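You operate a simulated robot arm through the tools that you are given. There is no shell and no other tool. Be economical: measure what you need, move in short steps, check, and stop when the job is done.

Carry out the task below with a simulated robot arm. There is one attempt and no reset: what you move stays moved.

TASK
Shut the sash over the seat, mop the spill and wipe the smear.
Fine: use the green cloth and put it back; close both shutters once that sash is clean; the sash over the radiator stays as it is. What is to be rubbed or washed off counts as gone when no trace of it is left.

The check looks at the end state, three seconds after you hand in, the way a careful person would. Anything else that was tipped, shoved, dropped, spilled or broken makes it a failure. Flat cloth is picked up by pressing the open fingertips on it (5 to 10 N) and closing them slowly along it; thin cloth reads only 2 to 8 mm in the jaws.

THE ROBOT
A 6-joint arm with a two-finger parallel gripper on a trunk, on a base that drives. Base frame: it is fixed to the floor where the robot stands at the start and does not move with it; the origin is under the middle of the robot, x ahead of it, y to its left, z up; the surface under the hand at the start is at about z = 46. Units: cm, rad, N and s.
With the tool pointing down near the work surface it reaches from about 10 to 70 cm from the robot's upright axis, wherever it stands. Its first joint turns from -2.897 to 2.897 rad. Places, roughly: sash over the radiator [130, -130, 120]; sash over the seat [90, 0, 130]; shutter by the log corner [50, 50, 120]; shutter by the radiator [90, -60, 120]. Payload 3.91 kg.
The tool frame sits at the grasp point between the pads (the TCP): z along the fingers, y along the line on which they close. The tips reach 3 cm beyond it. Largest opening 11 cm; finger width 2, thickness 1; the body of the gripper, 4.8 by 11.2 cm, starts 5.5 cm behind the TCP.
Orientation is told as [roll, pitch, yaw] about the base's x, y, z axes, in that order, counted from this pose: with the fingers straight down and closing along the base's y, the tool's x points along the base's -x, its y along +y and its z along -z.

THE INTERFACE
- The arm moves only by the tool step_arm. Its argument "plan" is a list of rows, each an object (a shift or turn left out is 0, a gripper value left out holds the last) with "rotation": the turn, a rotation vector about the base's x, y, z in rad, a list of three; "travel": the shift along the base's x, y, z in mm, a list of three; "fingers": the closure, from 0 (fully open) to 1 (shut). In form: [{"rotation": [wx, wy, wz], "travel": [dx, dy, dz], "fingers": fingers}, ...]. A call has 1 to 20 rows; each row is the pose to reach, as a shift and turn from the pose commanded when the call began. Each row takes 0.2 s and may step no farther than 5 cm and 0.15 rad from the row before; otherwise, or with a gripper value out of range, the whole call is refused. Where a pose cannot be reached the arm comes as near as it can. A force on the tool above 40 N (or 10 N above the force at the start of the call, whichever is more), or a blocked arm, ends the call early, and 0.2 s more pass. The fingers move at their own pace (about 4.5 cm/s each) and stop on an object; they squeeze with about 36 N. The grip force told is the motor's: it shows also when the fingers shut on nothing. Time passes only in rows, and 0.2 s behind the last, so rows that repeat a pose let the fingers close. It gives the time, the measured TCP pose, the force on the tool (base axes), the opening and the grip force at its end, in the units of the frame above (readings bear some noise), with the torque about the TCP (base axes, N m) and any sound that the robot's microphone picked up, and new pictures: "show" is both (left out), scene, wrist or none.
- Cameras (640 x 400 px; columns grow to the right, rows downward): "scene" is now at [-0.86, 13.08, 163.25]; the picture's right is [-0.22, -0.98, 0.00], its down [-0.66, 0.15, -0.73] and it looks along [0.72, -0.16, -0.68] (base axes); focal length 256 px, centre (320, 200). "wrist" rides on the gripper at [7.7, 0.7, -11.4] in the tool frame; the picture's right is [-0.09, 1.00, 0.00], its down [-0.80, -0.07, -0.59] and it looks along [-0.59, -0.05, 0.80] (tool axes); focal length 270 px, centre (320, 200). There is no depth. A picture from a camera that has moved, and an enlarged one, comes with that camera's place and axes in the base frame and with its lens. The place of the scene camera against the robot may be out by one fixed shift of up to 2.5 cm in any direction.
- slide_trunk(by): slides the trunk up (or, below 0, down) by that many cm; the arm and the scene camera ride with it, the base frame stays. It gives what a move gives, with no picture.
- drive_base(legs): drives the robot by 1 to 6 legs, each [ahead, turn to the left] in cm and rad, along the robot's own axes; the way and the turn of a leg run together, so that a leg with both is an arc; at most 150 cm and 3.142 rad a leg. The arm and the cameras ride along, it lands a little off, and it stops where it bumps. It gives what a move gives, and a new picture of the scene camera.
- turn_head(pan, tilt): turns the head with the scene camera to pan (to the left, within 2.705 rad either way) and tilt (down, from -0.506 to 1.204), counted from straight ahead of the robot. It gives what a move gives, and a new picture of the scene camera.
- enlarge(camera, box): a new picture of the part [left, top, right, bottom] of that camera's present view, enlarged. The clock stands still meanwhile.
- job_done(): hands the job in; it is judged then, once.

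Go step by step. Nothing tells you exact positions but the pictures and the camera data: compare them with the known pose of the tool, close in by small moves and look again before you grip or let go. The budget is 120 turns and 260 pictures, counting those below and the enlarged ones. Unless the task says otherwise, let go and move clear before handing in, and close with one line.

The tools are called after "Call:" as name(argument=value, ...) on one line, values as JSON. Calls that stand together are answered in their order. step_arm: Moves the arm, as the interface text tells. Its arguments: {"type":"object","properties":{"plan":{"type":"array"},"show":{"type":"string","enum":["both","scene","wrist","none"]}},"required":["plan"]} The other tools are called the same way: slide_trunk (by) slides the trunk up or down; drive_base (legs) drives the base; turn_head (pan, tilt) turns the head that bears the scene camera; enlarge (camera, box) takes an enlarged picture of a part of a camera's view; job_done () hands the job in.

At the start:

```text
time: 0.0
position: [41.26, -5.63, 137.93]
tcp_rot: [0.0, -0.002, 0.003]
ft_force: [0.7, 0.7, 0.2]
wrist_torque: [-0.03, -0.04, -0.02]
gripper_width: 11.04
grasp_force: 0.1
trunk travel left (down, up): [-57.5, 3.5]
robot x, y, heading: [-0.08, 0.64, -0.001]
head pan, tilt: [-0.222, 0.747]
```

scene: 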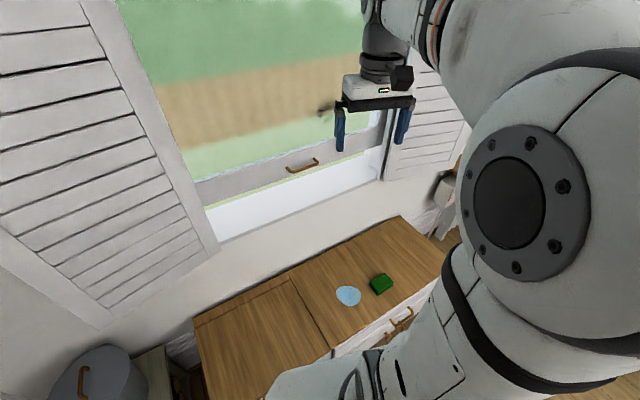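
wrist: 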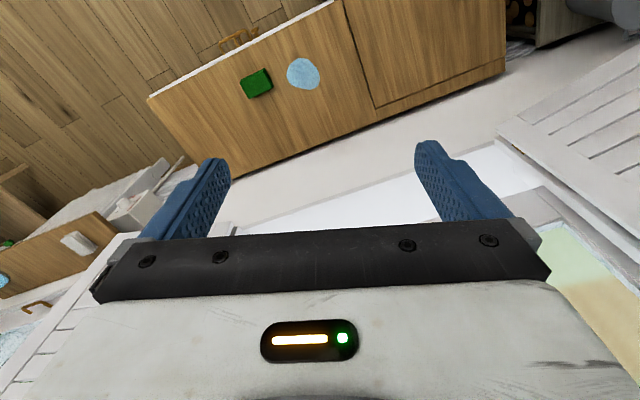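

I see the window ahead with the sash raised a bit, a smear on its pane near the hand, a blue spill and a green cloth on the seat, and shutters open on both sides. I'll look round with the head first.

Call:
turn_head(pan=0.3, tilt=0.3)

Call:
turn_head(pan=-1.0, tilt=0.4)

Call:
turn_head(pan=-0.222, tilt=0.3)

Call:
turn_head(pan=0.3, tilt=1.0)

```text
time: 0.9
position: [41.26, -5.65, 138.06]
tcp_rot: [-0.001, 0.0, 0.004]
ft_force: [0.8, 0.2, 0.1]
wrist_torque: [-0.02, -0.01, -0.02]
gripper_width: 11.02
grasp_force: 0.1
trunk travel left (down, up): [-57.5, 3.5]
robot x, y, heading: [-0.13, 0.17, 0.001]
head pan, tilt: [0.3, 0.3]
camera scene: at [-0.03, 17.66, 167.25], right [0.29, -0.96, 0.0], down [-0.28, -0.09, -0.95], along [0.91, 0.28, -0.3], focal length 256 px, centre (320, 200)
```

scene: 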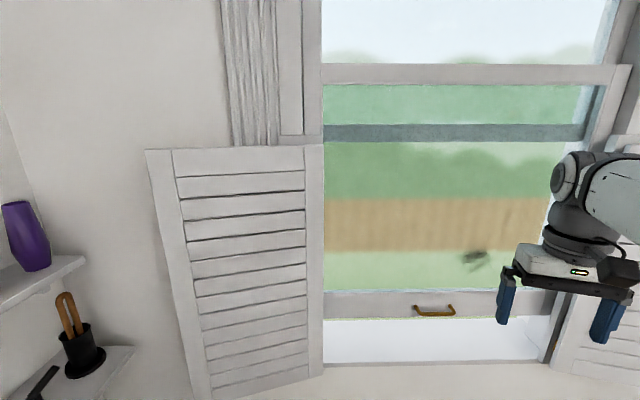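

```text
time: 2.4
position: [41.25, -5.63, 138.03]
tcp_rot: [0.001, 0.0, 0.004]
ft_force: [-0.4, -0.2, -0.2]
wrist_torque: [-0.03, -0.03, -0.01]
gripper_width: 11.02
grasp_force: 0.1
trunk travel left (down, up): [-57.5, 3.5]
robot x, y, heading: [-0.23, 0.52, -0.004]
head pan, tilt: [-1.0, 0.4]
camera scene: at [-3.95, 7.12, 166.34], right [-0.84, -0.54, 0.0], down [-0.21, 0.33, -0.92], along [0.5, -0.78, -0.39], focal length 256 px, centre (320, 200)
```

scene: 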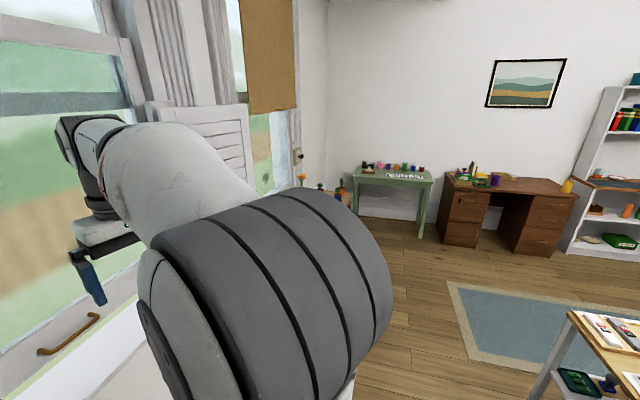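

```text
time: 3.5
position: [41.28, -5.62, 138.04]
tcp_rot: [0.002, 0.0, 0.003]
ft_force: [-0.5, 0.1, 0.4]
wrist_torque: [0.0, 0.0, -0.01]
gripper_width: 10.99
grasp_force: 0.2
trunk travel left (down, up): [-57.5, 3.5]
robot x, y, heading: [-0.16, 0.29, -0.002]
head pan, tilt: [-0.222, 0.3]
camera scene: at [0.15, 12.85, 167.26], right [-0.22, -0.98, 0.0], down [-0.29, 0.07, -0.96], along [0.93, -0.21, -0.3], focal length 256 px, centre (320, 200)
```

scene: 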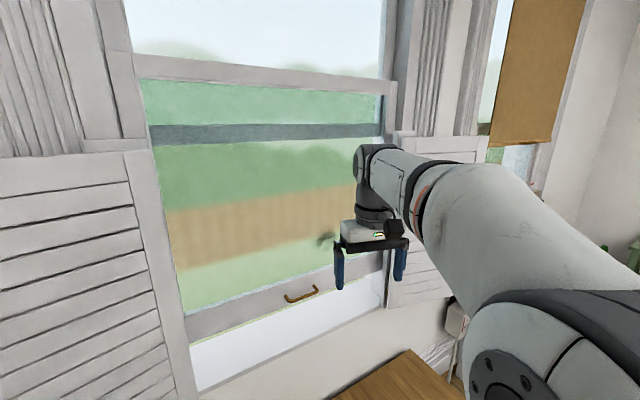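

```text
time: 4.6
position: [41.28, -5.63, 138.04]
tcp_rot: [0.0, 0.0, 0.004]
ft_force: [-0.3, -0.5, -0.4]
wrist_torque: [0.05, -0.01, 0.02]
gripper_width: 11.0
grasp_force: 0.1
trunk travel left (down, up): [-57.5, 3.5]
robot x, y, heading: [-0.16, 0.28, 0.003]
head pan, tilt: [0.3, 1.0]
camera scene: at [-2.29, 16.97, 161.32], right [0.29, -0.96, 0.0], down [-0.8, -0.25, -0.54], along [0.52, 0.16, -0.84], focal length 256 px, centre (320, 200)
```

scene: 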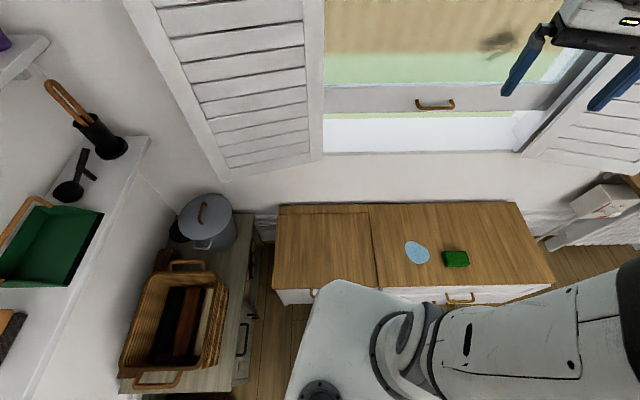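

The seat, spill and cloth are visible, with the window wall turned about 0.3 rad from my axes. I'll look closer at the cloth, spill, smear and the shutter on the right.

Call:
enlarge(camera="scene", box=[370, 210, 530, 310])

Call:
enlarge(camera="scene", box=[320, 0, 640, 200])

Call:
turn_head(pan=-0.7, tilt=0.9)

```text
4.00 times, centred on (450, 260) of scene
camera zoom: at [-2.29, 16.97, 161.32], right [0.29, -0.96, 0.0], down [-0.8, -0.25, -0.54], along [0.52, 0.16, -0.84], focal length 1024 px, centre (-200, -40)
```

zoom: 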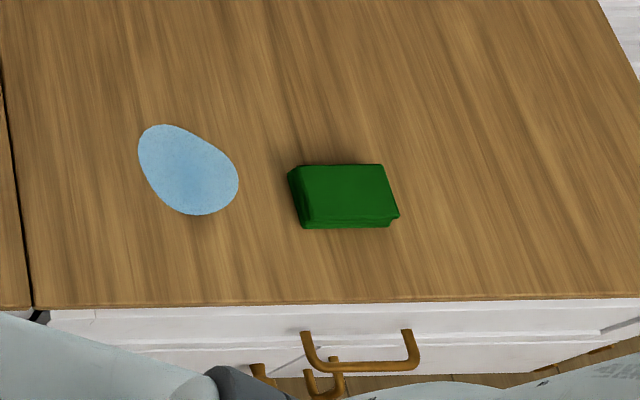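

```text
2.00 times, centred on (480, 100) of scene
camera zoom: at [-2.29, 16.97, 161.32], right [0.29, -0.96, 0.0], down [-0.8, -0.25, -0.54], along [0.52, 0.16, -0.84], focal length 512 px, centre (0, 400)
```

zoom: 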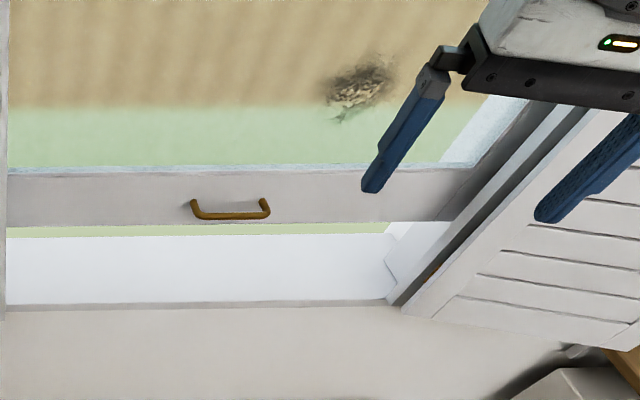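

```text
time: 5.9
position: [41.3, -5.61, 137.93]
tcp_rot: [-0.001, -0.003, 0.004]
ft_force: [-1.1, -0.2, 0.4]
wrist_torque: [-0.03, -0.04, 0.02]
gripper_width: 11.01
grasp_force: 0.0
trunk travel left (down, up): [-57.5, 3.5]
robot x, y, heading: [0.21, 0.37, -0.006]
head pan, tilt: [-0.7, 0.901]
camera scene: at [-3.18, 10.05, 162.03], right [-0.64, -0.77, 0.0], down [-0.6, 0.5, -0.62], along [0.48, -0.4, -0.78], focal length 256 px, centre (320, 200)
```

scene: 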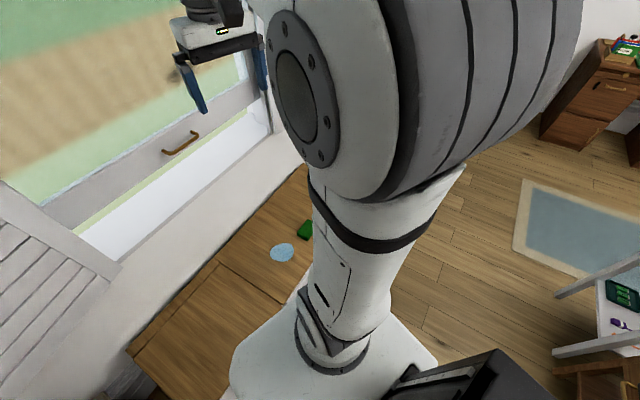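

Next I lower the trunk by 25 cm and look again with the same head pose as before, so that I can triangulate handle, smear and shutters.

Call:
slide_trunk(by=-25)

Call:
turn_head(pan=0.3, tilt=0.3)

Call:
turn_head(pan=-0.222, tilt=0.3)

```text
time: 8.5
position: [41.27, -5.6, 113.1]
tcp_rot: [0.001, -0.001, 0.003]
ft_force: [-0.4, 0.4, -0.9]
wrist_torque: [0.03, 0.0, -0.03]
gripper_width: 10.99
grasp_force: 0.0
trunk travel left (down, up): [-32.5, 28.5]
robot x, y, heading: [-0.07, 0.39, -0.003]
head pan, tilt: [-0.7, 0.901]
```

```text
time: 9.7
position: [41.18, -5.7, 112.88]
tcp_rot: [0.0, 0.001, 0.004]
ft_force: [-0.3, -1.2, -0.2]
wrist_torque: [-0.01, -0.01, 0.04]
gripper_width: 10.99
grasp_force: 0.1
trunk travel left (down, up): [-32.5, 28.5]
robot x, y, heading: [-0.21, 0.21, -0.008]
head pan, tilt: [0.3, 0.3]
camera scene: at [-0.03, 17.66, 142.26], right [0.29, -0.96, 0.0], down [-0.28, -0.09, -0.96], along [0.91, 0.28, -0.3], focal length 256 px, centre (320, 200)
```

scene: 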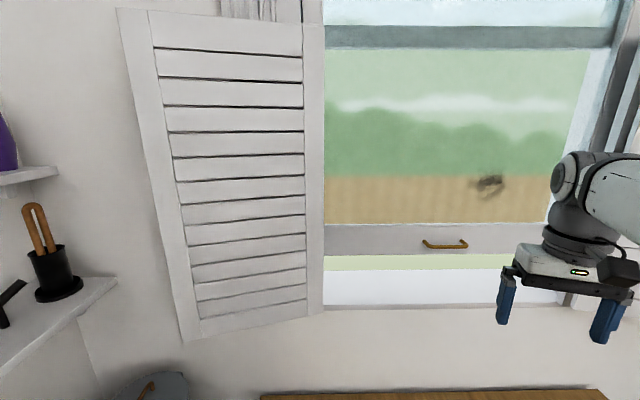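

```text
time: 10.7
position: [41.28, -5.65, 112.88]
tcp_rot: [0.001, 0.0, 0.004]
ft_force: [-0.7, -0.7, 0.7]
wrist_torque: [-0.01, 0.01, -0.02]
gripper_width: 11.0
grasp_force: 0.0
trunk travel left (down, up): [-32.5, 28.5]
robot x, y, heading: [-0.35, 0.71, 0.001]
head pan, tilt: [-0.222, 0.3]
camera scene: at [0.15, 12.86, 142.26], right [-0.22, -0.98, 0.0], down [-0.29, 0.06, -0.96], along [0.93, -0.21, -0.3], focal length 256 px, centre (320, 200)
```

scene: 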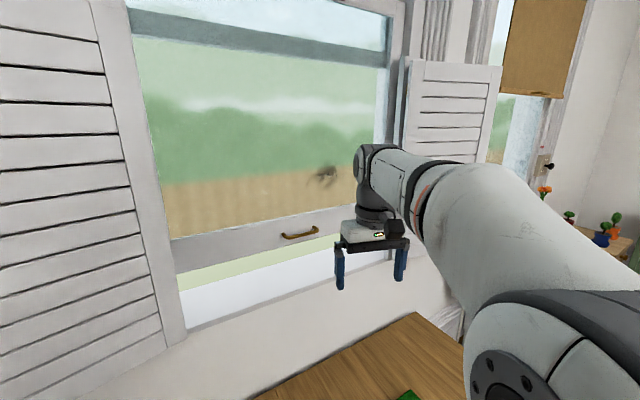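

Triangulation puts the sash handle at about (81, 1, 104), the smear near (85, -9, 124) and the sill at about z 83, so the sash must drop some 16 cm. I'll swing the tool level, facing the window, in front of and just above the handle.

Call:
step_arm(plan=[{"rotation": [0.022, -0.142, 0.022], "travel": [15, 2, 0]}, {"rotation": [0.044, -0.283, 0.044], "travel": [35, 4, 0]}, {"rotation": [0.066, -0.425, 0.066], "travel": [55, 6, 0]}, {"rotation": [0.088, -0.566, 0.088], "travel": [75, 8, 0]}, {"rotation": [0.111, -0.708, 0.111], "travel": [95, 10, 0]}, {"rotation": [0.133, -0.849, 0.133], "travel": [115, 12, 0]}, {"rotation": [0.155, -0.991, 0.155], "travel": [135, 14, 0]}, {"rotation": [0.177, -1.132, 0.177], "travel": [155, 16, 0]}, {"rotation": [0.199, -1.274, 0.199], "travel": [170, 18, 0]}, {"rotation": [0.221, -1.415, 0.221], "travel": [185, 20, 0]}, {"rotation": [0.2434, -1.557, 0.2434], "travel": [200, 20, 0], "fingers": 0.5}, {"rotation": [0.2434, -1.557, 0.2434], "travel": [200, 20, 0]}])

```text
time: 13.3
position: [61.32, -3.58, 112.96]
tcp_rot: [-1.897, -1.567, 2.206]
ft_force: [0.2, 0.2, -0.6]
wrist_torque: [-0.01, -0.02, 0.01]
gripper_width: 5.71
grasp_force: 0.0
trunk travel left (down, up): [-32.5, 28.5]
robot x, y, heading: [-0.38, 0.5, -0.002]
head pan, tilt: [-0.222, 0.3]
camera scene: at [0.19, 12.84, 142.26], right [-0.22, -0.98, 0.0], down [-0.29, 0.07, -0.96], along [0.93, -0.21, -0.3], focal length 256 px, centre (320, 200)
camera wrist: at [50.21, -6.4, 105.12], right [-0.3, 0.95, 0.08], down [-0.55, -0.25, 0.8], along [0.78, 0.2, 0.59], focal length 270 px, centre (320, 200)
```

scene: 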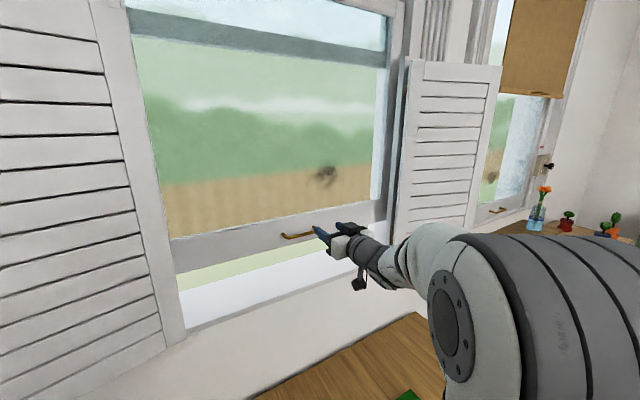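
wrist: 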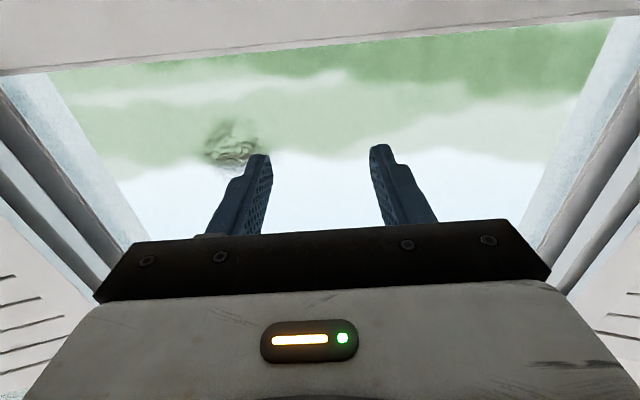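

The tool is level and above the handle. I'll go forward to about 6 cm short of the sash and look.

Call:
step_arm(plan=[{"travel": [38, 12, -5]}, {"travel": [76, 24, -10]}, {"travel": [105, 34, -15]}, {"travel": [133, 43, -20]}, {"travel": [133, 43, -20]}])

Call:
enlarge(camera="scene", box=[220, 160, 420, 285])

```text
time: 14.5
position: [74.63, 0.72, 110.79]
tcp_rot: [-1.417, -1.568, 1.727]
ft_force: [1.5, 1.1, 0.1]
wrist_torque: [-0.02, -0.01, -0.04]
gripper_width: 5.52
grasp_force: 0.0
trunk travel left (down, up): [-32.5, 28.5]
robot x, y, heading: [0.34, 0.22, -0.0]
head pan, tilt: [-0.222, 0.3]
camera scene: at [0.19, 12.86, 142.26], right [-0.22, -0.98, 0.0], down [-0.29, 0.07, -0.96], along [0.93, -0.21, -0.3], focal length 256 px, centre (320, 200)
camera wrist: at [63.57, -2.02, 103.03], right [-0.3, 0.95, 0.09], down [-0.54, -0.25, 0.8], along [0.78, 0.2, 0.59], focal length 270 px, centre (320, 200)
```

scene: 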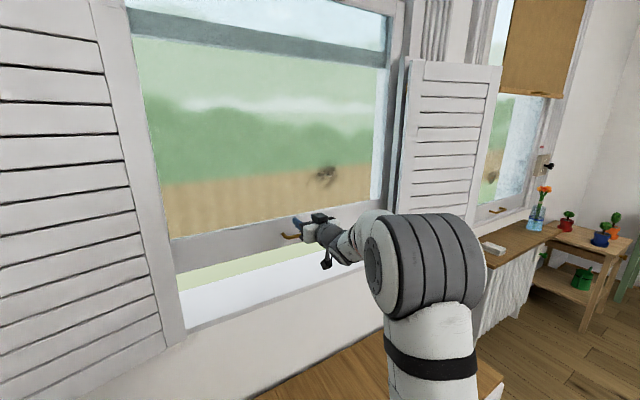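
wrist: 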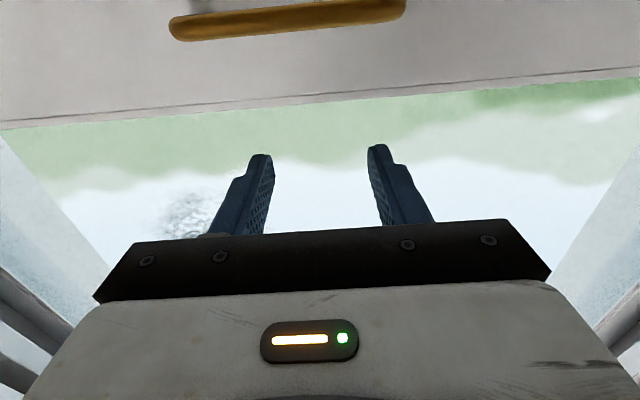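

```text
3.20 times, centred on (320, 222) of scene
camera zoom: at [0.19, 12.86, 142.26], right [-0.22, -0.98, 0.0], down [-0.29, 0.07, -0.96], along [0.93, -0.21, -0.3], focal length 819 px, centre (320, 128)
```

zoom: 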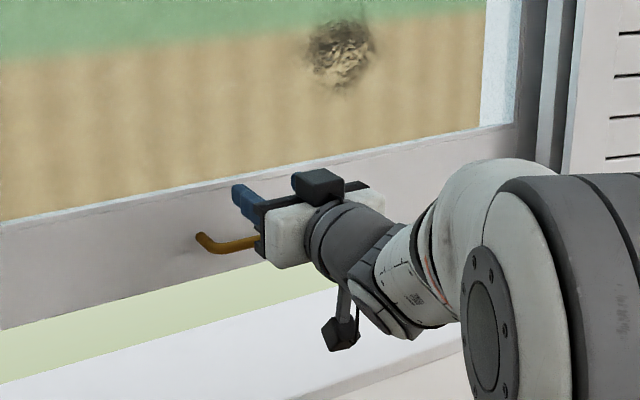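

The handle bar is at about z 104, below and ahead of the fingers. I'll drop to 107.5 and creep forward until the tips touch the rail above the bar.

Call:
step_arm(plan=[{"travel": [0, 0, -33]}, {"travel": [10, 3, -33]}, {"travel": [20, 6, -33]}, {"travel": [30, 9.5, -33]}, {"travel": [40, 12.8, -33]}, {"travel": [48, 15.3, -33]}, {"travel": [56, 18, -33]}, {"travel": [64, 20.5, -33]}, {"travel": [72, 23, -33]}, {"travel": [80, 25.6, -33]}])

```text
time: 16.4
position: [80.86, 2.66, 107.95]
tcp_rot: [-1.365, -1.565, 1.672]
ft_force: [-31.2, -6.5, 2.2]
wrist_torque: [0.17, -0.03, 1.2]
gripper_width: 5.6
grasp_force: 1.4
trunk travel left (down, up): [-32.5, 28.5]
robot x, y, heading: [0.03, 0.31, -0.001]
head pan, tilt: [-0.222, 0.3]
stopped in row 9: the force on the tool passed its limit at 51 N (the readings are from after the stop); the commanded pose is now the measured one
camera scene: at [-0.38, 12.75, 142.29], right [-0.22, -0.98, 0.0], down [-0.28, 0.07, -0.96], along [0.93, -0.21, -0.29], focal length 256 px, centre (320, 200)
camera wrist: at [69.76, -0.21, 100.02], right [-0.3, 0.95, 0.08], down [-0.55, -0.24, 0.8], along [0.78, 0.2, 0.59], focal length 270 px, centre (320, 200)
```

scene: 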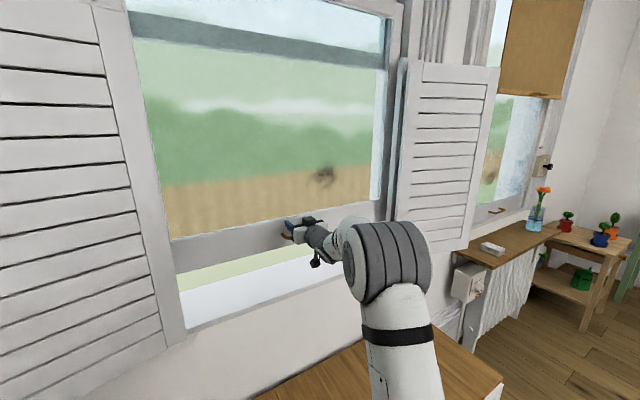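
wrist: 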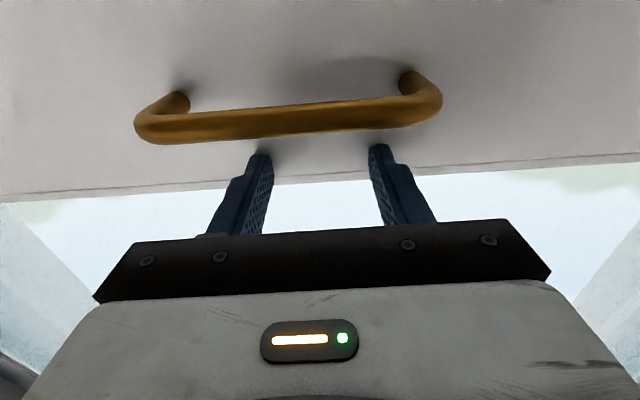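

Contact: the rail face lies at D ≈ 80.8 (distance along the window normal). I'll back off 6 mm and press the bar downward.

Call:
step_arm(plan=[{"travel": [-6, -2, 0]}, {"travel": [-6, -2, -10]}, {"travel": [-6, -2, -20]}, {"travel": [-6, -2, -30]}, {"travel": [-6, -2, -40]}, {"travel": [-6, -2, -50]}, {"travel": [-6, -2, -60]}, {"travel": [-6, -2, -70]}, {"travel": [-6, -2, -80]}])

```text
time: 18.4
position: [80.69, 2.62, 99.4]
tcp_rot: [-0.431, -1.561, 0.74]
ft_force: [-1.2, -0.8, 2.8]
wrist_torque: [0.13, 0.07, 0.06]
gripper_width: 5.5
grasp_force: 0.1
trunk travel left (down, up): [-32.5, 28.5]
robot x, y, heading: [0.22, 0.26, 0.005]
head pan, tilt: [-0.222, 0.3]
camera scene: at [0.1, 12.84, 142.26], right [-0.22, -0.98, 0.0], down [-0.29, 0.07, -0.96], along [0.93, -0.21, -0.3], focal length 256 px, centre (320, 200)
camera wrist: at [69.55, -0.29, 91.62], right [-0.3, 0.95, 0.08], down [-0.54, -0.24, 0.81], along [0.79, 0.2, 0.59], focal length 270 px, centre (320, 200)
```

scene: 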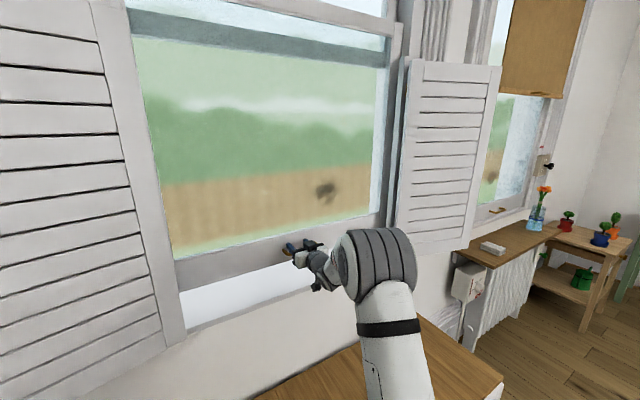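
wrist: 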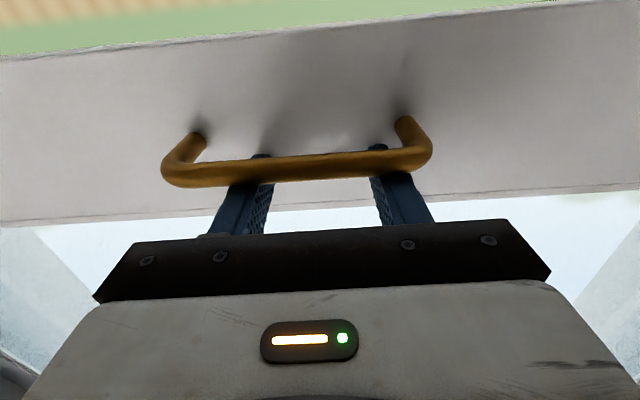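

The sash slides down with the fingers. Carry on down until it seats.

Call:
step_arm(plan=[{"travel": [0, 0, -10]}, {"travel": [0, 0, -20]}, {"travel": [0, 0, -30]}, {"travel": [0, 0, -40]}, {"travel": [0, 0, -50]}, {"travel": [0, 0, -60]}, {"travel": [0, 0, -70]}, {"travel": [0, 0, -80]}, {"travel": [0, 0, -90]}, {"travel": [0, 0, -100]}, {"travel": [0, 0, -110]}, {"travel": [0, 0, -120]}])

```text
time: 20.9
position: [80.85, 2.46, 89.48]
tcp_rot: [-2.897, -1.55, -3.08]
ft_force: [-2.5, -0.4, 11.5]
wrist_torque: [0.4, 0.16, 0.12]
gripper_width: 5.53
grasp_force: 0.0
trunk travel left (down, up): [-32.5, 28.5]
robot x, y, heading: [-0.26, 0.01, -0.001]
head pan, tilt: [-0.222, 0.3]
stopped in row 12: the force on the tool passed its limit at 46 N (the readings are from after the stop); the commanded pose is now the measured one
camera scene: at [-0.01, 12.84, 142.25], right [-0.22, -0.98, 0.0], down [-0.29, 0.07, -0.96], along [0.93, -0.21, -0.29], focal length 256 px, centre (320, 200)
camera wrist: at [69.92, -0.23, 81.46], right [-0.3, 0.95, 0.08], down [-0.56, -0.25, 0.79], along [0.77, 0.19, 0.61], focal length 270 px, centre (320, 200)
```

scene: 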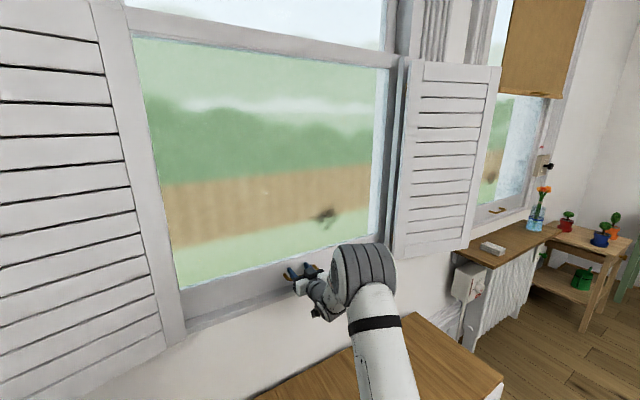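
wrist: 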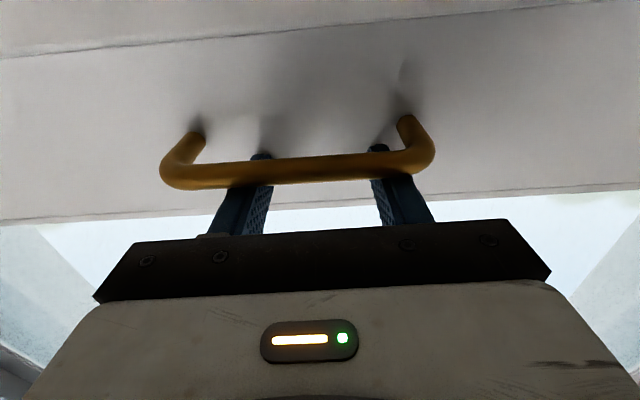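

The sash has seated and no gap shows. I'll back away and bring the tool back to pointing down, then head for the cloth.

Call:
step_arm(plan=[{"travel": [0, 0, 20]}, {"travel": [0, 0, 40]}, {"travel": [-40, -13, 45]}, {"travel": [-80, -26, 50]}, {"travel": [-120, -39, 60]}, {"travel": [-160, -51, 80]}, {"travel": [-200, -64, 100]}], show="none")

Call:
step_arm(plan=[{"rotation": [-0.022, 0.142, -0.022], "travel": [-15, -5, 0]}, {"rotation": [-0.044, 0.283, -0.044], "travel": [-30, -10, 0]}, {"rotation": [-0.066, 0.425, -0.066], "travel": [-45, -15, 0]}, {"rotation": [-0.088, 0.566, -0.088], "travel": [-60, -20, 0]}, {"rotation": [-0.111, 0.708, -0.111], "travel": [-75, -35, 0]}, {"rotation": [-0.133, 0.849, -0.133], "travel": [-90, -55, 0]}, {"rotation": [-0.155, 0.991, -0.155], "travel": [-100, -80, 0]}, {"rotation": [-0.177, 1.132, -0.177], "travel": [-110, -105, 0]}, {"rotation": [-0.199, 1.274, -0.199], "travel": [-115, -130, 0]}, {"rotation": [-0.221, 1.415, -0.221], "travel": [-120, -155, 0]}, {"rotation": [-0.2434, 1.557, -0.2434], "travel": [-120, -180, 0], "fingers": 0}, {"rotation": [-0.2434, 1.557, -0.2434], "travel": [-120, -180, 0], "fingers": 0}])

```text
time: 22.5
position: [60.68, -3.76, 99.22]
tcp_rot: [-2.851, -1.555, -3.123]
ft_force: [-0.1, 0.4, -0.2]
wrist_torque: [0.02, -0.05, 0.0]
gripper_width: 5.52
grasp_force: 0.0
trunk travel left (down, up): [-32.5, 28.5]
robot x, y, heading: [0.23, 0.6, -0.002]
head pan, tilt: [-0.222, 0.3]
```

```text
time: 25.1
position: [48.74, -22.0, 99.16]
tcp_rot: [-0.004, -0.012, 0.004]
ft_force: [-0.8, 0.4, 0.7]
wrist_torque: [0.02, 0.02, -0.03]
gripper_width: 10.76
grasp_force: 0.0
trunk travel left (down, up): [-32.5, 28.5]
robot x, y, heading: [-0.0, 0.32, 0.001]
head pan, tilt: [-0.222, 0.3]
camera scene: at [0.17, 12.83, 142.26], right [-0.22, -0.98, 0.0], down [-0.29, 0.07, -0.96], along [0.93, -0.21, -0.3], focal length 256 px, centre (320, 200)
camera wrist: at [40.92, -21.24, 110.47], right [0.08, 1.0, 0.0], down [0.79, -0.07, 0.6], along [0.6, -0.05, -0.8], focal length 270 px, centre (320, 200)
```

scene: 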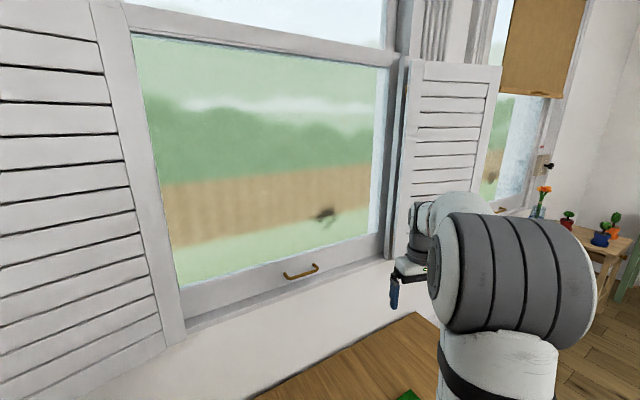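
wrist: 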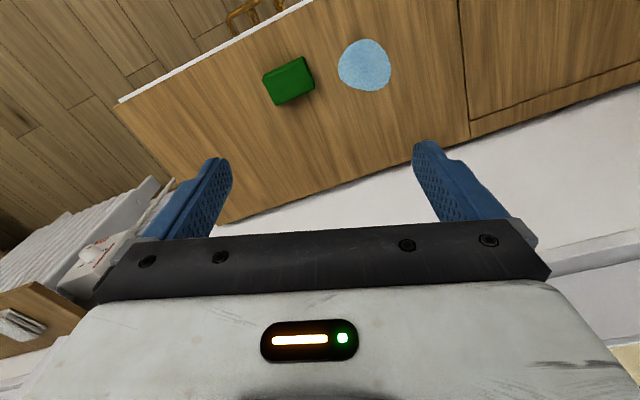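

Cloth at about (55.3, -29.8), spill at about (53.8, -12.8), both on the seat at z 46. I turn the tool so that it closes across the cloth's short side and lower the trunk.

Call:
step_arm(plan=[{"rotation": [0, 0, -0.14], "travel": [10, -10, 0]}, {"rotation": [0, 0, -0.28], "travel": [20, -20, 0]}, {"rotation": [0, 0, -0.42], "travel": [30, -30, 0]}, {"rotation": [0, 0, -0.56], "travel": [40, -40, 0]}, {"rotation": [0, 0, -0.7], "travel": [50, -50, 0]}, {"rotation": [0, 0, -0.84], "travel": [60, -60, 0]}, {"rotation": [0, 0, -0.98], "travel": [65, -70, 0]}, {"rotation": [0, 0, -1.12], "travel": [65, -78, 0]}, {"rotation": [0, 0, -1.26], "travel": [65, -78, 0]}, {"rotation": [0, 0, -1.26], "travel": [65, -78, 0]}], show="none")

Call:
slide_trunk(by=-30)

Call:
turn_head(pan=-0.35, tilt=0.6)

Call:
step_arm(plan=[{"travel": [0, 0, -1]}], show="wrist")

```text
time: 27.3
position: [55.51, -29.62, 99.1]
tcp_rot: [-0.002, -0.014, -1.255]
ft_force: [-0.1, -0.4, -0.4]
wrist_torque: [-0.04, 0.02, 0.0]
gripper_width: 11.01
grasp_force: 0.1
trunk travel left (down, up): [-32.5, 28.5]
robot x, y, heading: [-0.24, 0.78, -0.002]
head pan, tilt: [-0.222, 0.3]
```

```text
time: 30.3
position: [55.39, -29.58, 69.18]
tcp_rot: [-0.001, -0.014, -1.254]
ft_force: [-1.7, -0.4, -0.6]
wrist_torque: [0.01, 0.02, 0.03]
gripper_width: 10.98
grasp_force: 0.1
trunk travel left (down, up): [-2.5, 58.5]
robot x, y, heading: [-0.25, 0.15, 0.002]
head pan, tilt: [-0.222, 0.3]
```

```text
time: 31.1
position: [55.35, -29.58, 69.09]
tcp_rot: [-0.001, -0.013, -1.256]
ft_force: [-0.7, 0.1, -0.2]
wrist_torque: [-0.02, 0.01, 0.01]
gripper_width: 10.98
grasp_force: 0.0
trunk travel left (down, up): [-2.5, 58.5]
robot x, y, heading: [-0.01, 0.17, 0.002]
head pan, tilt: [-0.351, 0.6]
camera scene: at [-0.66, 11.87, 109.52], right [-0.34, -0.94, 0.0], down [-0.53, 0.19, -0.83], along [0.78, -0.28, -0.56], focal length 256 px, centre (320, 200)
```

scene: 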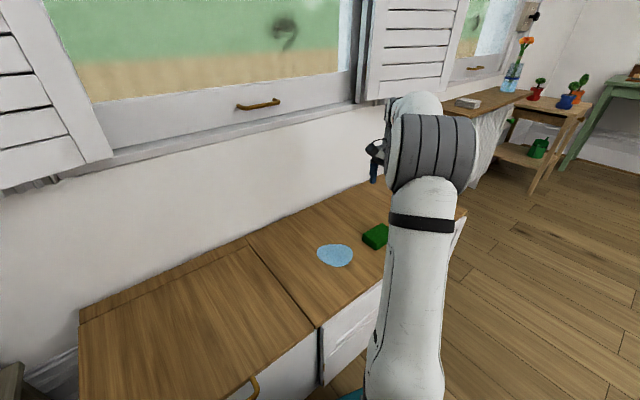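

```text
time: 31.5
position: [55.34, -29.6, 69.07]
tcp_rot: [-0.001, -0.014, -1.257]
ft_force: [0.3, 0.7, -0.2]
wrist_torque: [0.0, -0.02, -0.04]
gripper_width: 10.99
grasp_force: 0.1
trunk travel left (down, up): [-2.5, 58.5]
robot x, y, heading: [-0.25, 0.62, -0.003]
head pan, tilt: [-0.351, 0.6]
camera wrist: at [53.69, -21.9, 80.26], right [0.97, 0.23, 0.0], down [0.18, -0.77, 0.61], along [0.14, -0.59, -0.8], focal length 270 px, centre (320, 200)
```

wrist: 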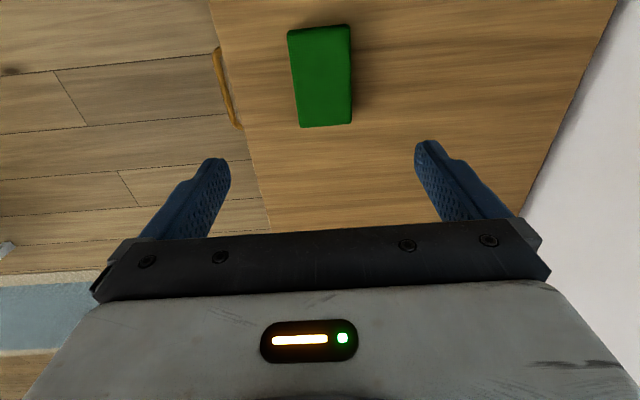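

The cloth is a folded pad, about 6.4 x 10 cm, centred at (55.7, -29.3) and square to the fingers. I'll descend around it to tips about 1 cm above the seat.

Call:
step_arm(plan=[{"travel": [3.5, 3, -30]}, {"travel": [3.5, 3, -60]}, {"travel": [3.5, 3, -90]}, {"travel": [3.5, 3, -120]}, {"travel": [3.5, 3, -150]}, {"travel": [3.5, 3, -170]}, {"travel": [3.5, 3, -185]}, {"travel": [3.5, 3, -185]}])

```text
time: 33.3
position: [55.72, -29.42, 50.53]
tcp_rot: [-0.002, -0.014, -1.255]
ft_force: [0.2, -0.3, -0.6]
wrist_torque: [-0.01, 0.02, 0.02]
gripper_width: 10.99
grasp_force: 0.0
trunk travel left (down, up): [-2.5, 58.5]
robot x, y, heading: [-0.34, 0.23, 0.003]
head pan, tilt: [-0.351, 0.6]
camera scene: at [-0.66, 11.87, 109.51], right [-0.34, -0.94, 0.0], down [-0.53, 0.19, -0.82], along [0.77, -0.28, -0.57], focal length 256 px, centre (320, 200)
camera wrist: at [54.01, -21.71, 61.73], right [0.97, 0.23, 0.0], down [0.18, -0.77, 0.61], along [0.14, -0.59, -0.8], focal length 270 px, centre (320, 200)
```

scene: 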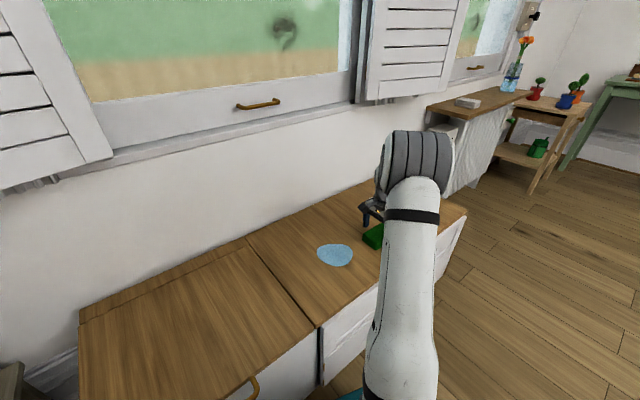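
wrist: 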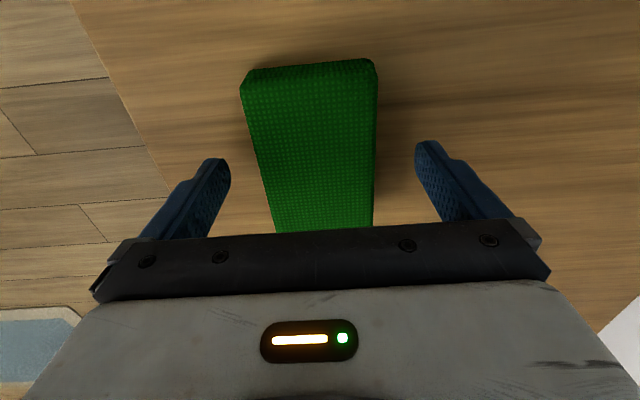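

The pad sits between the fingers. I go 6 mm lower and close.

Call:
step_arm(plan=[{"travel": [0, 0, -6]}, {"travel": [0, 0, -6], "fingers": 0.3}, {"travel": [0, 0, -6], "fingers": 0.4}, {"travel": [0, 0, -6], "fingers": 0.5}, {"travel": [0, 0, -6], "fingers": 0.6}, {"travel": [0, 0, -6], "fingers": 0.8}, {"travel": [0, 0, -6], "fingers": 1}, {"travel": [0, 0, -6], "fingers": 1}, {"travel": [0, 0, -6], "fingers": 1}])

```text
time: 35.3
position: [55.87, -29.39, 50.01]
tcp_rot: [-0.004, -0.014, -1.254]
ft_force: [-0.2, 0.1, -0.3]
wrist_torque: [0.03, 0.02, 0.03]
gripper_width: 6.68
grasp_force: 36.2
trunk travel left (down, up): [-2.5, 58.5]
robot x, y, heading: [0.01, 0.23, 0.003]
head pan, tilt: [-0.351, 0.6]
camera scene: at [-0.66, 11.86, 109.51], right [-0.34, -0.94, 0.0], down [-0.53, 0.19, -0.82], along [0.77, -0.28, -0.57], focal length 256 px, centre (320, 200)
camera wrist: at [54.01, -21.66, 61.14], right [0.97, 0.23, 0.0], down [0.18, -0.77, 0.61], along [0.14, -0.59, -0.8], focal length 270 px, centre (320, 200)
```

scene: 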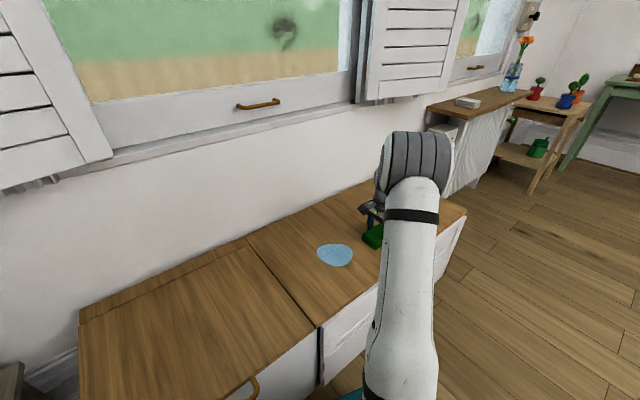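
wrist: 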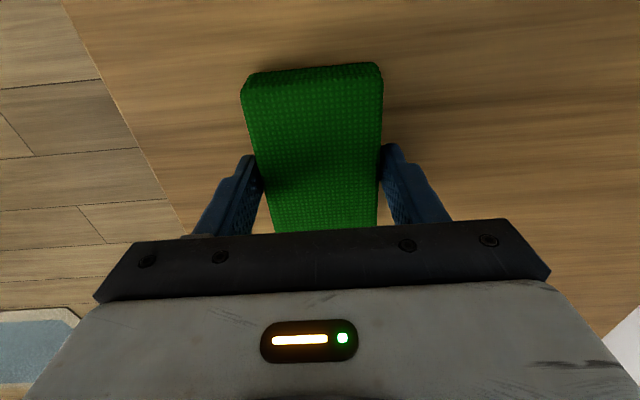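

Pad gripped firmly (6.7 cm). Lift it, carry it over the spill and look.

Call:
step_arm(plan=[{"travel": [0, 0, 25]}, {"travel": [0, 0, 50]}, {"travel": [-5, 40, 50]}, {"travel": [-10, 80, 50]}, {"travel": [-15, 120, 50]}, {"travel": [-18, 163, 50]}, {"travel": [-18, 163, 50]}])

```text
time: 36.9
position: [53.9, -12.98, 54.85]
tcp_rot: [-0.001, -0.013, -1.255]
ft_force: [-0.2, 0.5, -0.9]
wrist_torque: [0.0, -0.01, 0.03]
gripper_width: 6.7
grasp_force: 36.3
trunk travel left (down, up): [-2.5, 58.5]
robot x, y, heading: [-0.14, 0.7, -0.003]
head pan, tilt: [-0.351, 0.6]
camera scene: at [-0.66, 11.86, 109.51], right [-0.34, -0.94, 0.0], down [-0.53, 0.19, -0.82], along [0.77, -0.28, -0.57], focal length 256 px, centre (320, 200)
camera wrist: at [52.17, -5.33, 66.13], right [0.97, 0.23, 0.0], down [0.18, -0.77, 0.61], along [0.14, -0.59, -0.8], focal length 270 px, centre (320, 200)
```

scene: 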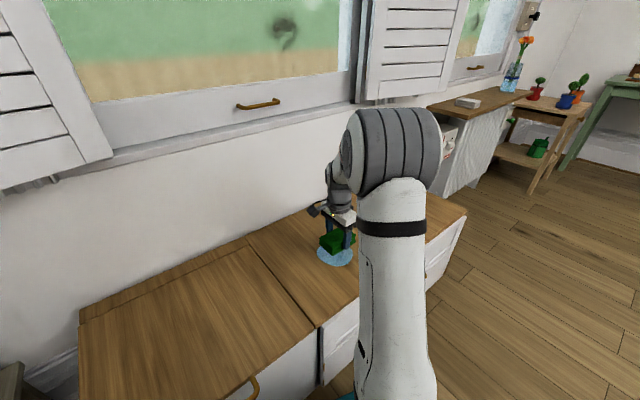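
wrist: 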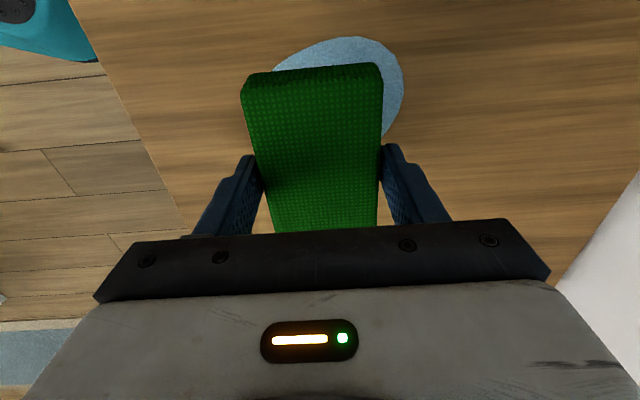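

The spill reaches about 6 cm around (53.3, -12.7). Lower the pad gently onto it, checking the force.

Call:
step_arm(plan=[{"travel": [-6, 3, -30]}, {"travel": [-6, 3, -45]}, {"travel": [-6, 3, -48]}, {"travel": [-6, 3, -50]}, {"travel": [-6, 3, -51]}, {"travel": [-6, 3, -52]}, {"travel": [-6, 3, -52]}], show="none")

```text
time: 38.5
position: [53.41, -12.72, 49.99]
tcp_rot: [0.001, -0.016, -1.255]
ft_force: [-3.5, 2.2, 19.7]
wrist_torque: [0.23, 0.44, -0.04]
gripper_width: 6.7
grasp_force: 36.0
trunk travel left (down, up): [-2.5, 58.5]
robot x, y, heading: [-0.12, 0.38, -0.0]
head pan, tilt: [-0.351, 0.6]
```

Contact is at about 20 N; I'll ease off 1 mm and wipe in overlapping strips.

Call:
step_arm(plan=[{"travel": [0, 0, 0.8]}, {"travel": [-7.6, 23.8, 0.8]}, {"travel": [-15, 47.6, 0.8]}, {"travel": [-7.6, 23.8, 0.8]}, {"travel": [0, 0, 0.8]}, {"travel": [7.6, -23.8, 0.8]}, {"travel": [15, -47.6, 0.8]}, {"travel": [36, -41, 0.8]}, {"travel": [58, -34, 0.8]}, {"travel": [50, -10, 0.8]}, {"travel": [42.8, 13.7, 0.8]}, {"travel": [35, 37.5, 0.8]}, {"travel": [27.5, 61, 0.8]}, {"travel": [6, 55, 0.8]}, {"travel": [-15, 47.6, 0.8]}, {"travel": [-36, 41, 0.8]}, {"travel": [-58, 34, 0.8]}, {"travel": [-50.4, 10, 0.8]}, {"travel": [-42.8, -13.7, 0.8]}, {"travel": [-35, -37.5, 0.8]}], show="both")

```text
time: 42.7
position: [49.66, -16.2, 49.86]
tcp_rot: [-0.003, -0.014, -1.255]
ft_force: [-2.5, 5.6, 15.9]
wrist_torque: [0.16, -0.35, 0.03]
gripper_width: 6.68
grasp_force: 36.1
trunk travel left (down, up): [-2.5, 58.5]
robot x, y, heading: [-0.23, 0.36, 0.001]
head pan, tilt: [-0.351, 0.6]
camera scene: at [-0.77, 11.93, 109.5], right [-0.34, -0.94, 0.0], down [-0.53, 0.19, -0.83], along [0.78, -0.28, -0.56], focal length 256 px, centre (320, 200)
camera wrist: at [48.03, -8.61, 61.09], right [0.97, 0.23, 0.0], down [0.18, -0.78, 0.61], along [0.14, -0.59, -0.8], focal length 270 px, centre (320, 200)
```

scene: 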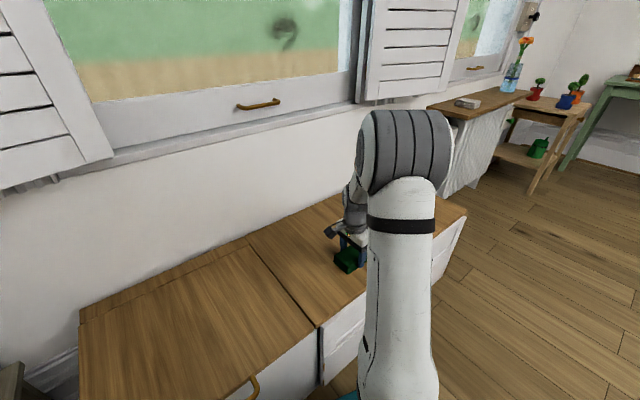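
wrist: 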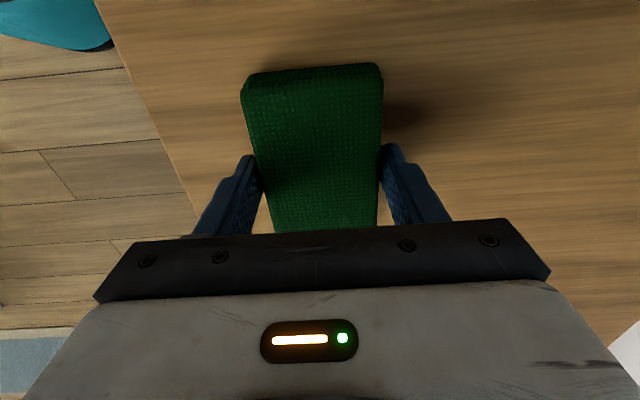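

The spill is gone as far as I can see, and the pad has darkened with the wet. I finish the last strip, go once more over the middle, lift and look.

Call:
step_arm(plan=[{"travel": [7.6, -23.8, 0.5]}, {"travel": [28, -16, 0.5]}, {"travel": [50, -9, 0.5]}, {"travel": [42, 15, 0.5]}, {"travel": [34, 39, 0.5]}, {"travel": [26, 63, 0.5]}, {"travel": [26, 63, 30]}, {"travel": [26, 90, 70]}, {"travel": [26, 130, 110]}, {"travel": [26, 165, 140]}, {"travel": [26, 165, 140]}], show="wrist")

Call:
enlarge(camera="scene", box=[240, 180, 480, 330])

```text
refused: row 9 steps farther than a row can; nothing moved
```

```text
2.67 times, centred on (360, 255) of scene
camera zoom: at [-0.77, 11.93, 109.5], right [-0.34, -0.94, 0.0], down [-0.53, 0.19, -0.83], along [0.78, -0.28, -0.56], focal length 682 px, centre (213, 53)
```

zoom: 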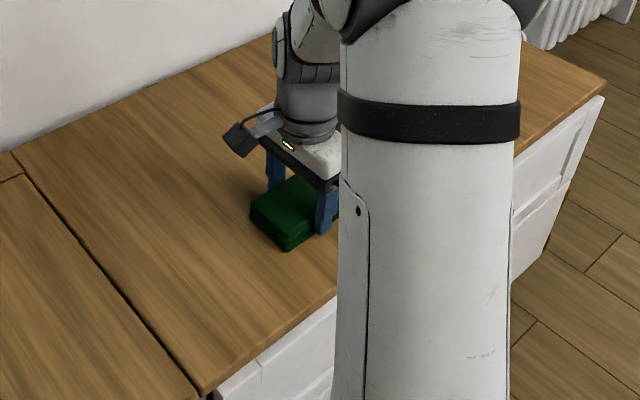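

One row was too long a step; I repeat with shorter ones.

Call:
step_arm(plan=[{"travel": [7.6, -23.8, 0.5]}, {"travel": [28, -16, 0.5]}, {"travel": [50, -9, 0.5]}, {"travel": [42, 15, 0.5]}, {"travel": [34, 39, 0.5]}, {"travel": [26, 63, 0.5]}, {"travel": [26, 63, 30]}, {"travel": [26, 85, 60]}, {"travel": [26, 110, 90]}, {"travel": [26, 140, 120]}, {"travel": [26, 165, 150]}, {"travel": [26, 165, 150]}])

```text
time: 45.3
position: [52.55, 0.41, 64.91]
tcp_rot: [0.001, -0.015, -1.254]
ft_force: [0.4, 0.1, -0.2]
wrist_torque: [-0.01, -0.03, 0.02]
gripper_width: 6.7
grasp_force: 35.8
trunk travel left (down, up): [-2.5, 58.5]
robot x, y, heading: [-0.14, -0.02, 0.003]
head pan, tilt: [-0.351, 0.6]
camera scene: at [-0.66, 11.87, 109.51], right [-0.34, -0.94, 0.0], down [-0.53, 0.19, -0.82], along [0.77, -0.28, -0.57], focal length 256 px, centre (320, 200)
camera wrist: at [50.83, 8.11, 76.12], right [0.97, 0.23, 0.0], down [0.18, -0.77, 0.61], along [0.14, -0.59, -0.8], focal length 270 px, centre (320, 200)
```

scene: 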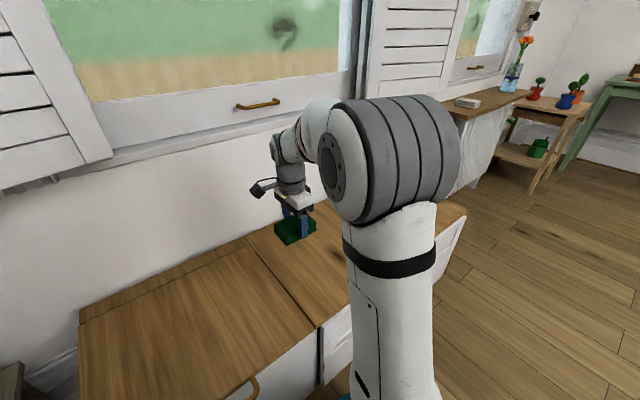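
wrist: 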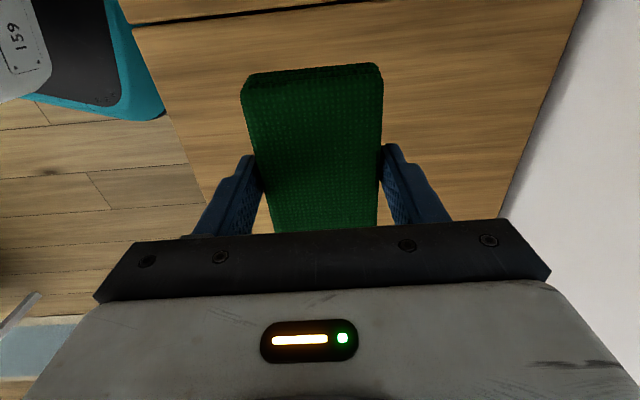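

The seat looks clean; I check a darkish place near the arm.

Call:
enlarge(camera="scene", box=[240, 200, 480, 350])

Call:
turn_head(pan=0.0, tilt=0.7)

```text
2.67 times, centred on (360, 275) of scene
camera zoom: at [-0.66, 11.87, 109.51], right [-0.34, -0.94, 0.0], down [-0.53, 0.19, -0.82], along [0.77, -0.28, -0.57], focal length 682 px, centre (213, 0)
```

zoom: 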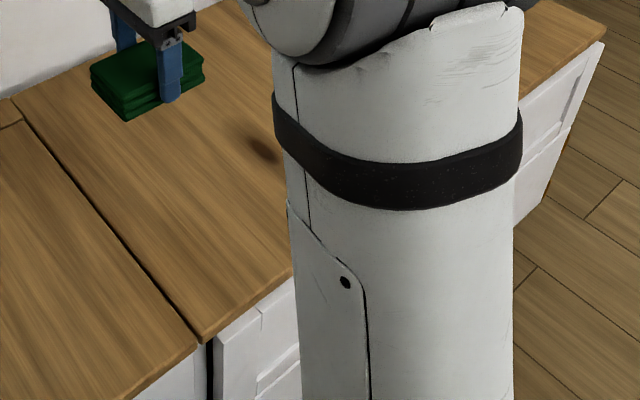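

```text
time: 46.1
position: [52.48, 0.38, 64.92]
tcp_rot: [-0.002, -0.015, -1.255]
ft_force: [1.5, -1.0, -0.7]
wrist_torque: [-0.01, -0.01, -0.03]
gripper_width: 6.72
grasp_force: 35.6
trunk travel left (down, up): [-2.5, 58.5]
robot x, y, heading: [-0.23, 0.35, -0.002]
head pan, tilt: [0.0, 0.7]
camera scene: at [-0.47, 14.9, 108.65], right [0.0, -1.0, 0.0], down [-0.64, 0.0, -0.77], along [0.77, 0.0, -0.64], focal length 256 px, centre (320, 200)
```

scene: 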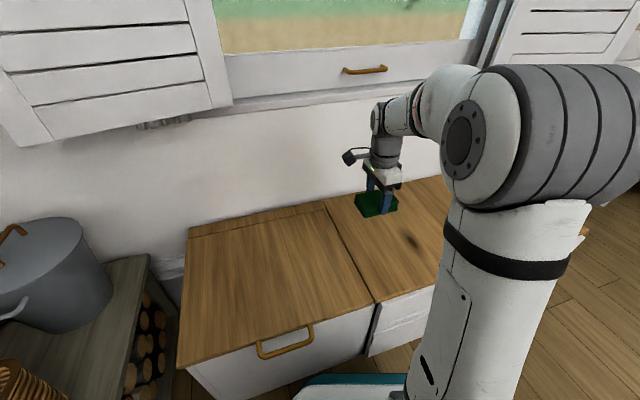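

A small dark patch remains just at the spill's centre (53.8, -13.7). I look closer before rubbing it again.

Call:
enlarge(camera="scene", box=[360, 190, 440, 280])

```text
4.44 times, centred on (400, 235) of scene
camera zoom: at [-0.47, 14.9, 108.65], right [0.0, -1.0, 0.0], down [-0.64, 0.0, -0.77], along [0.77, 0.0, -0.64], focal length 1138 px, centre (-36, 44)
```

zoom: 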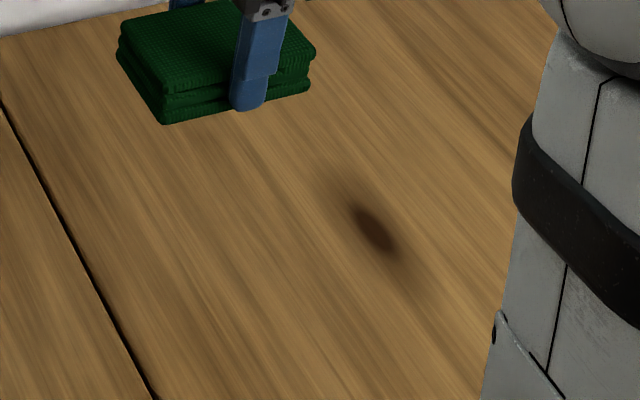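

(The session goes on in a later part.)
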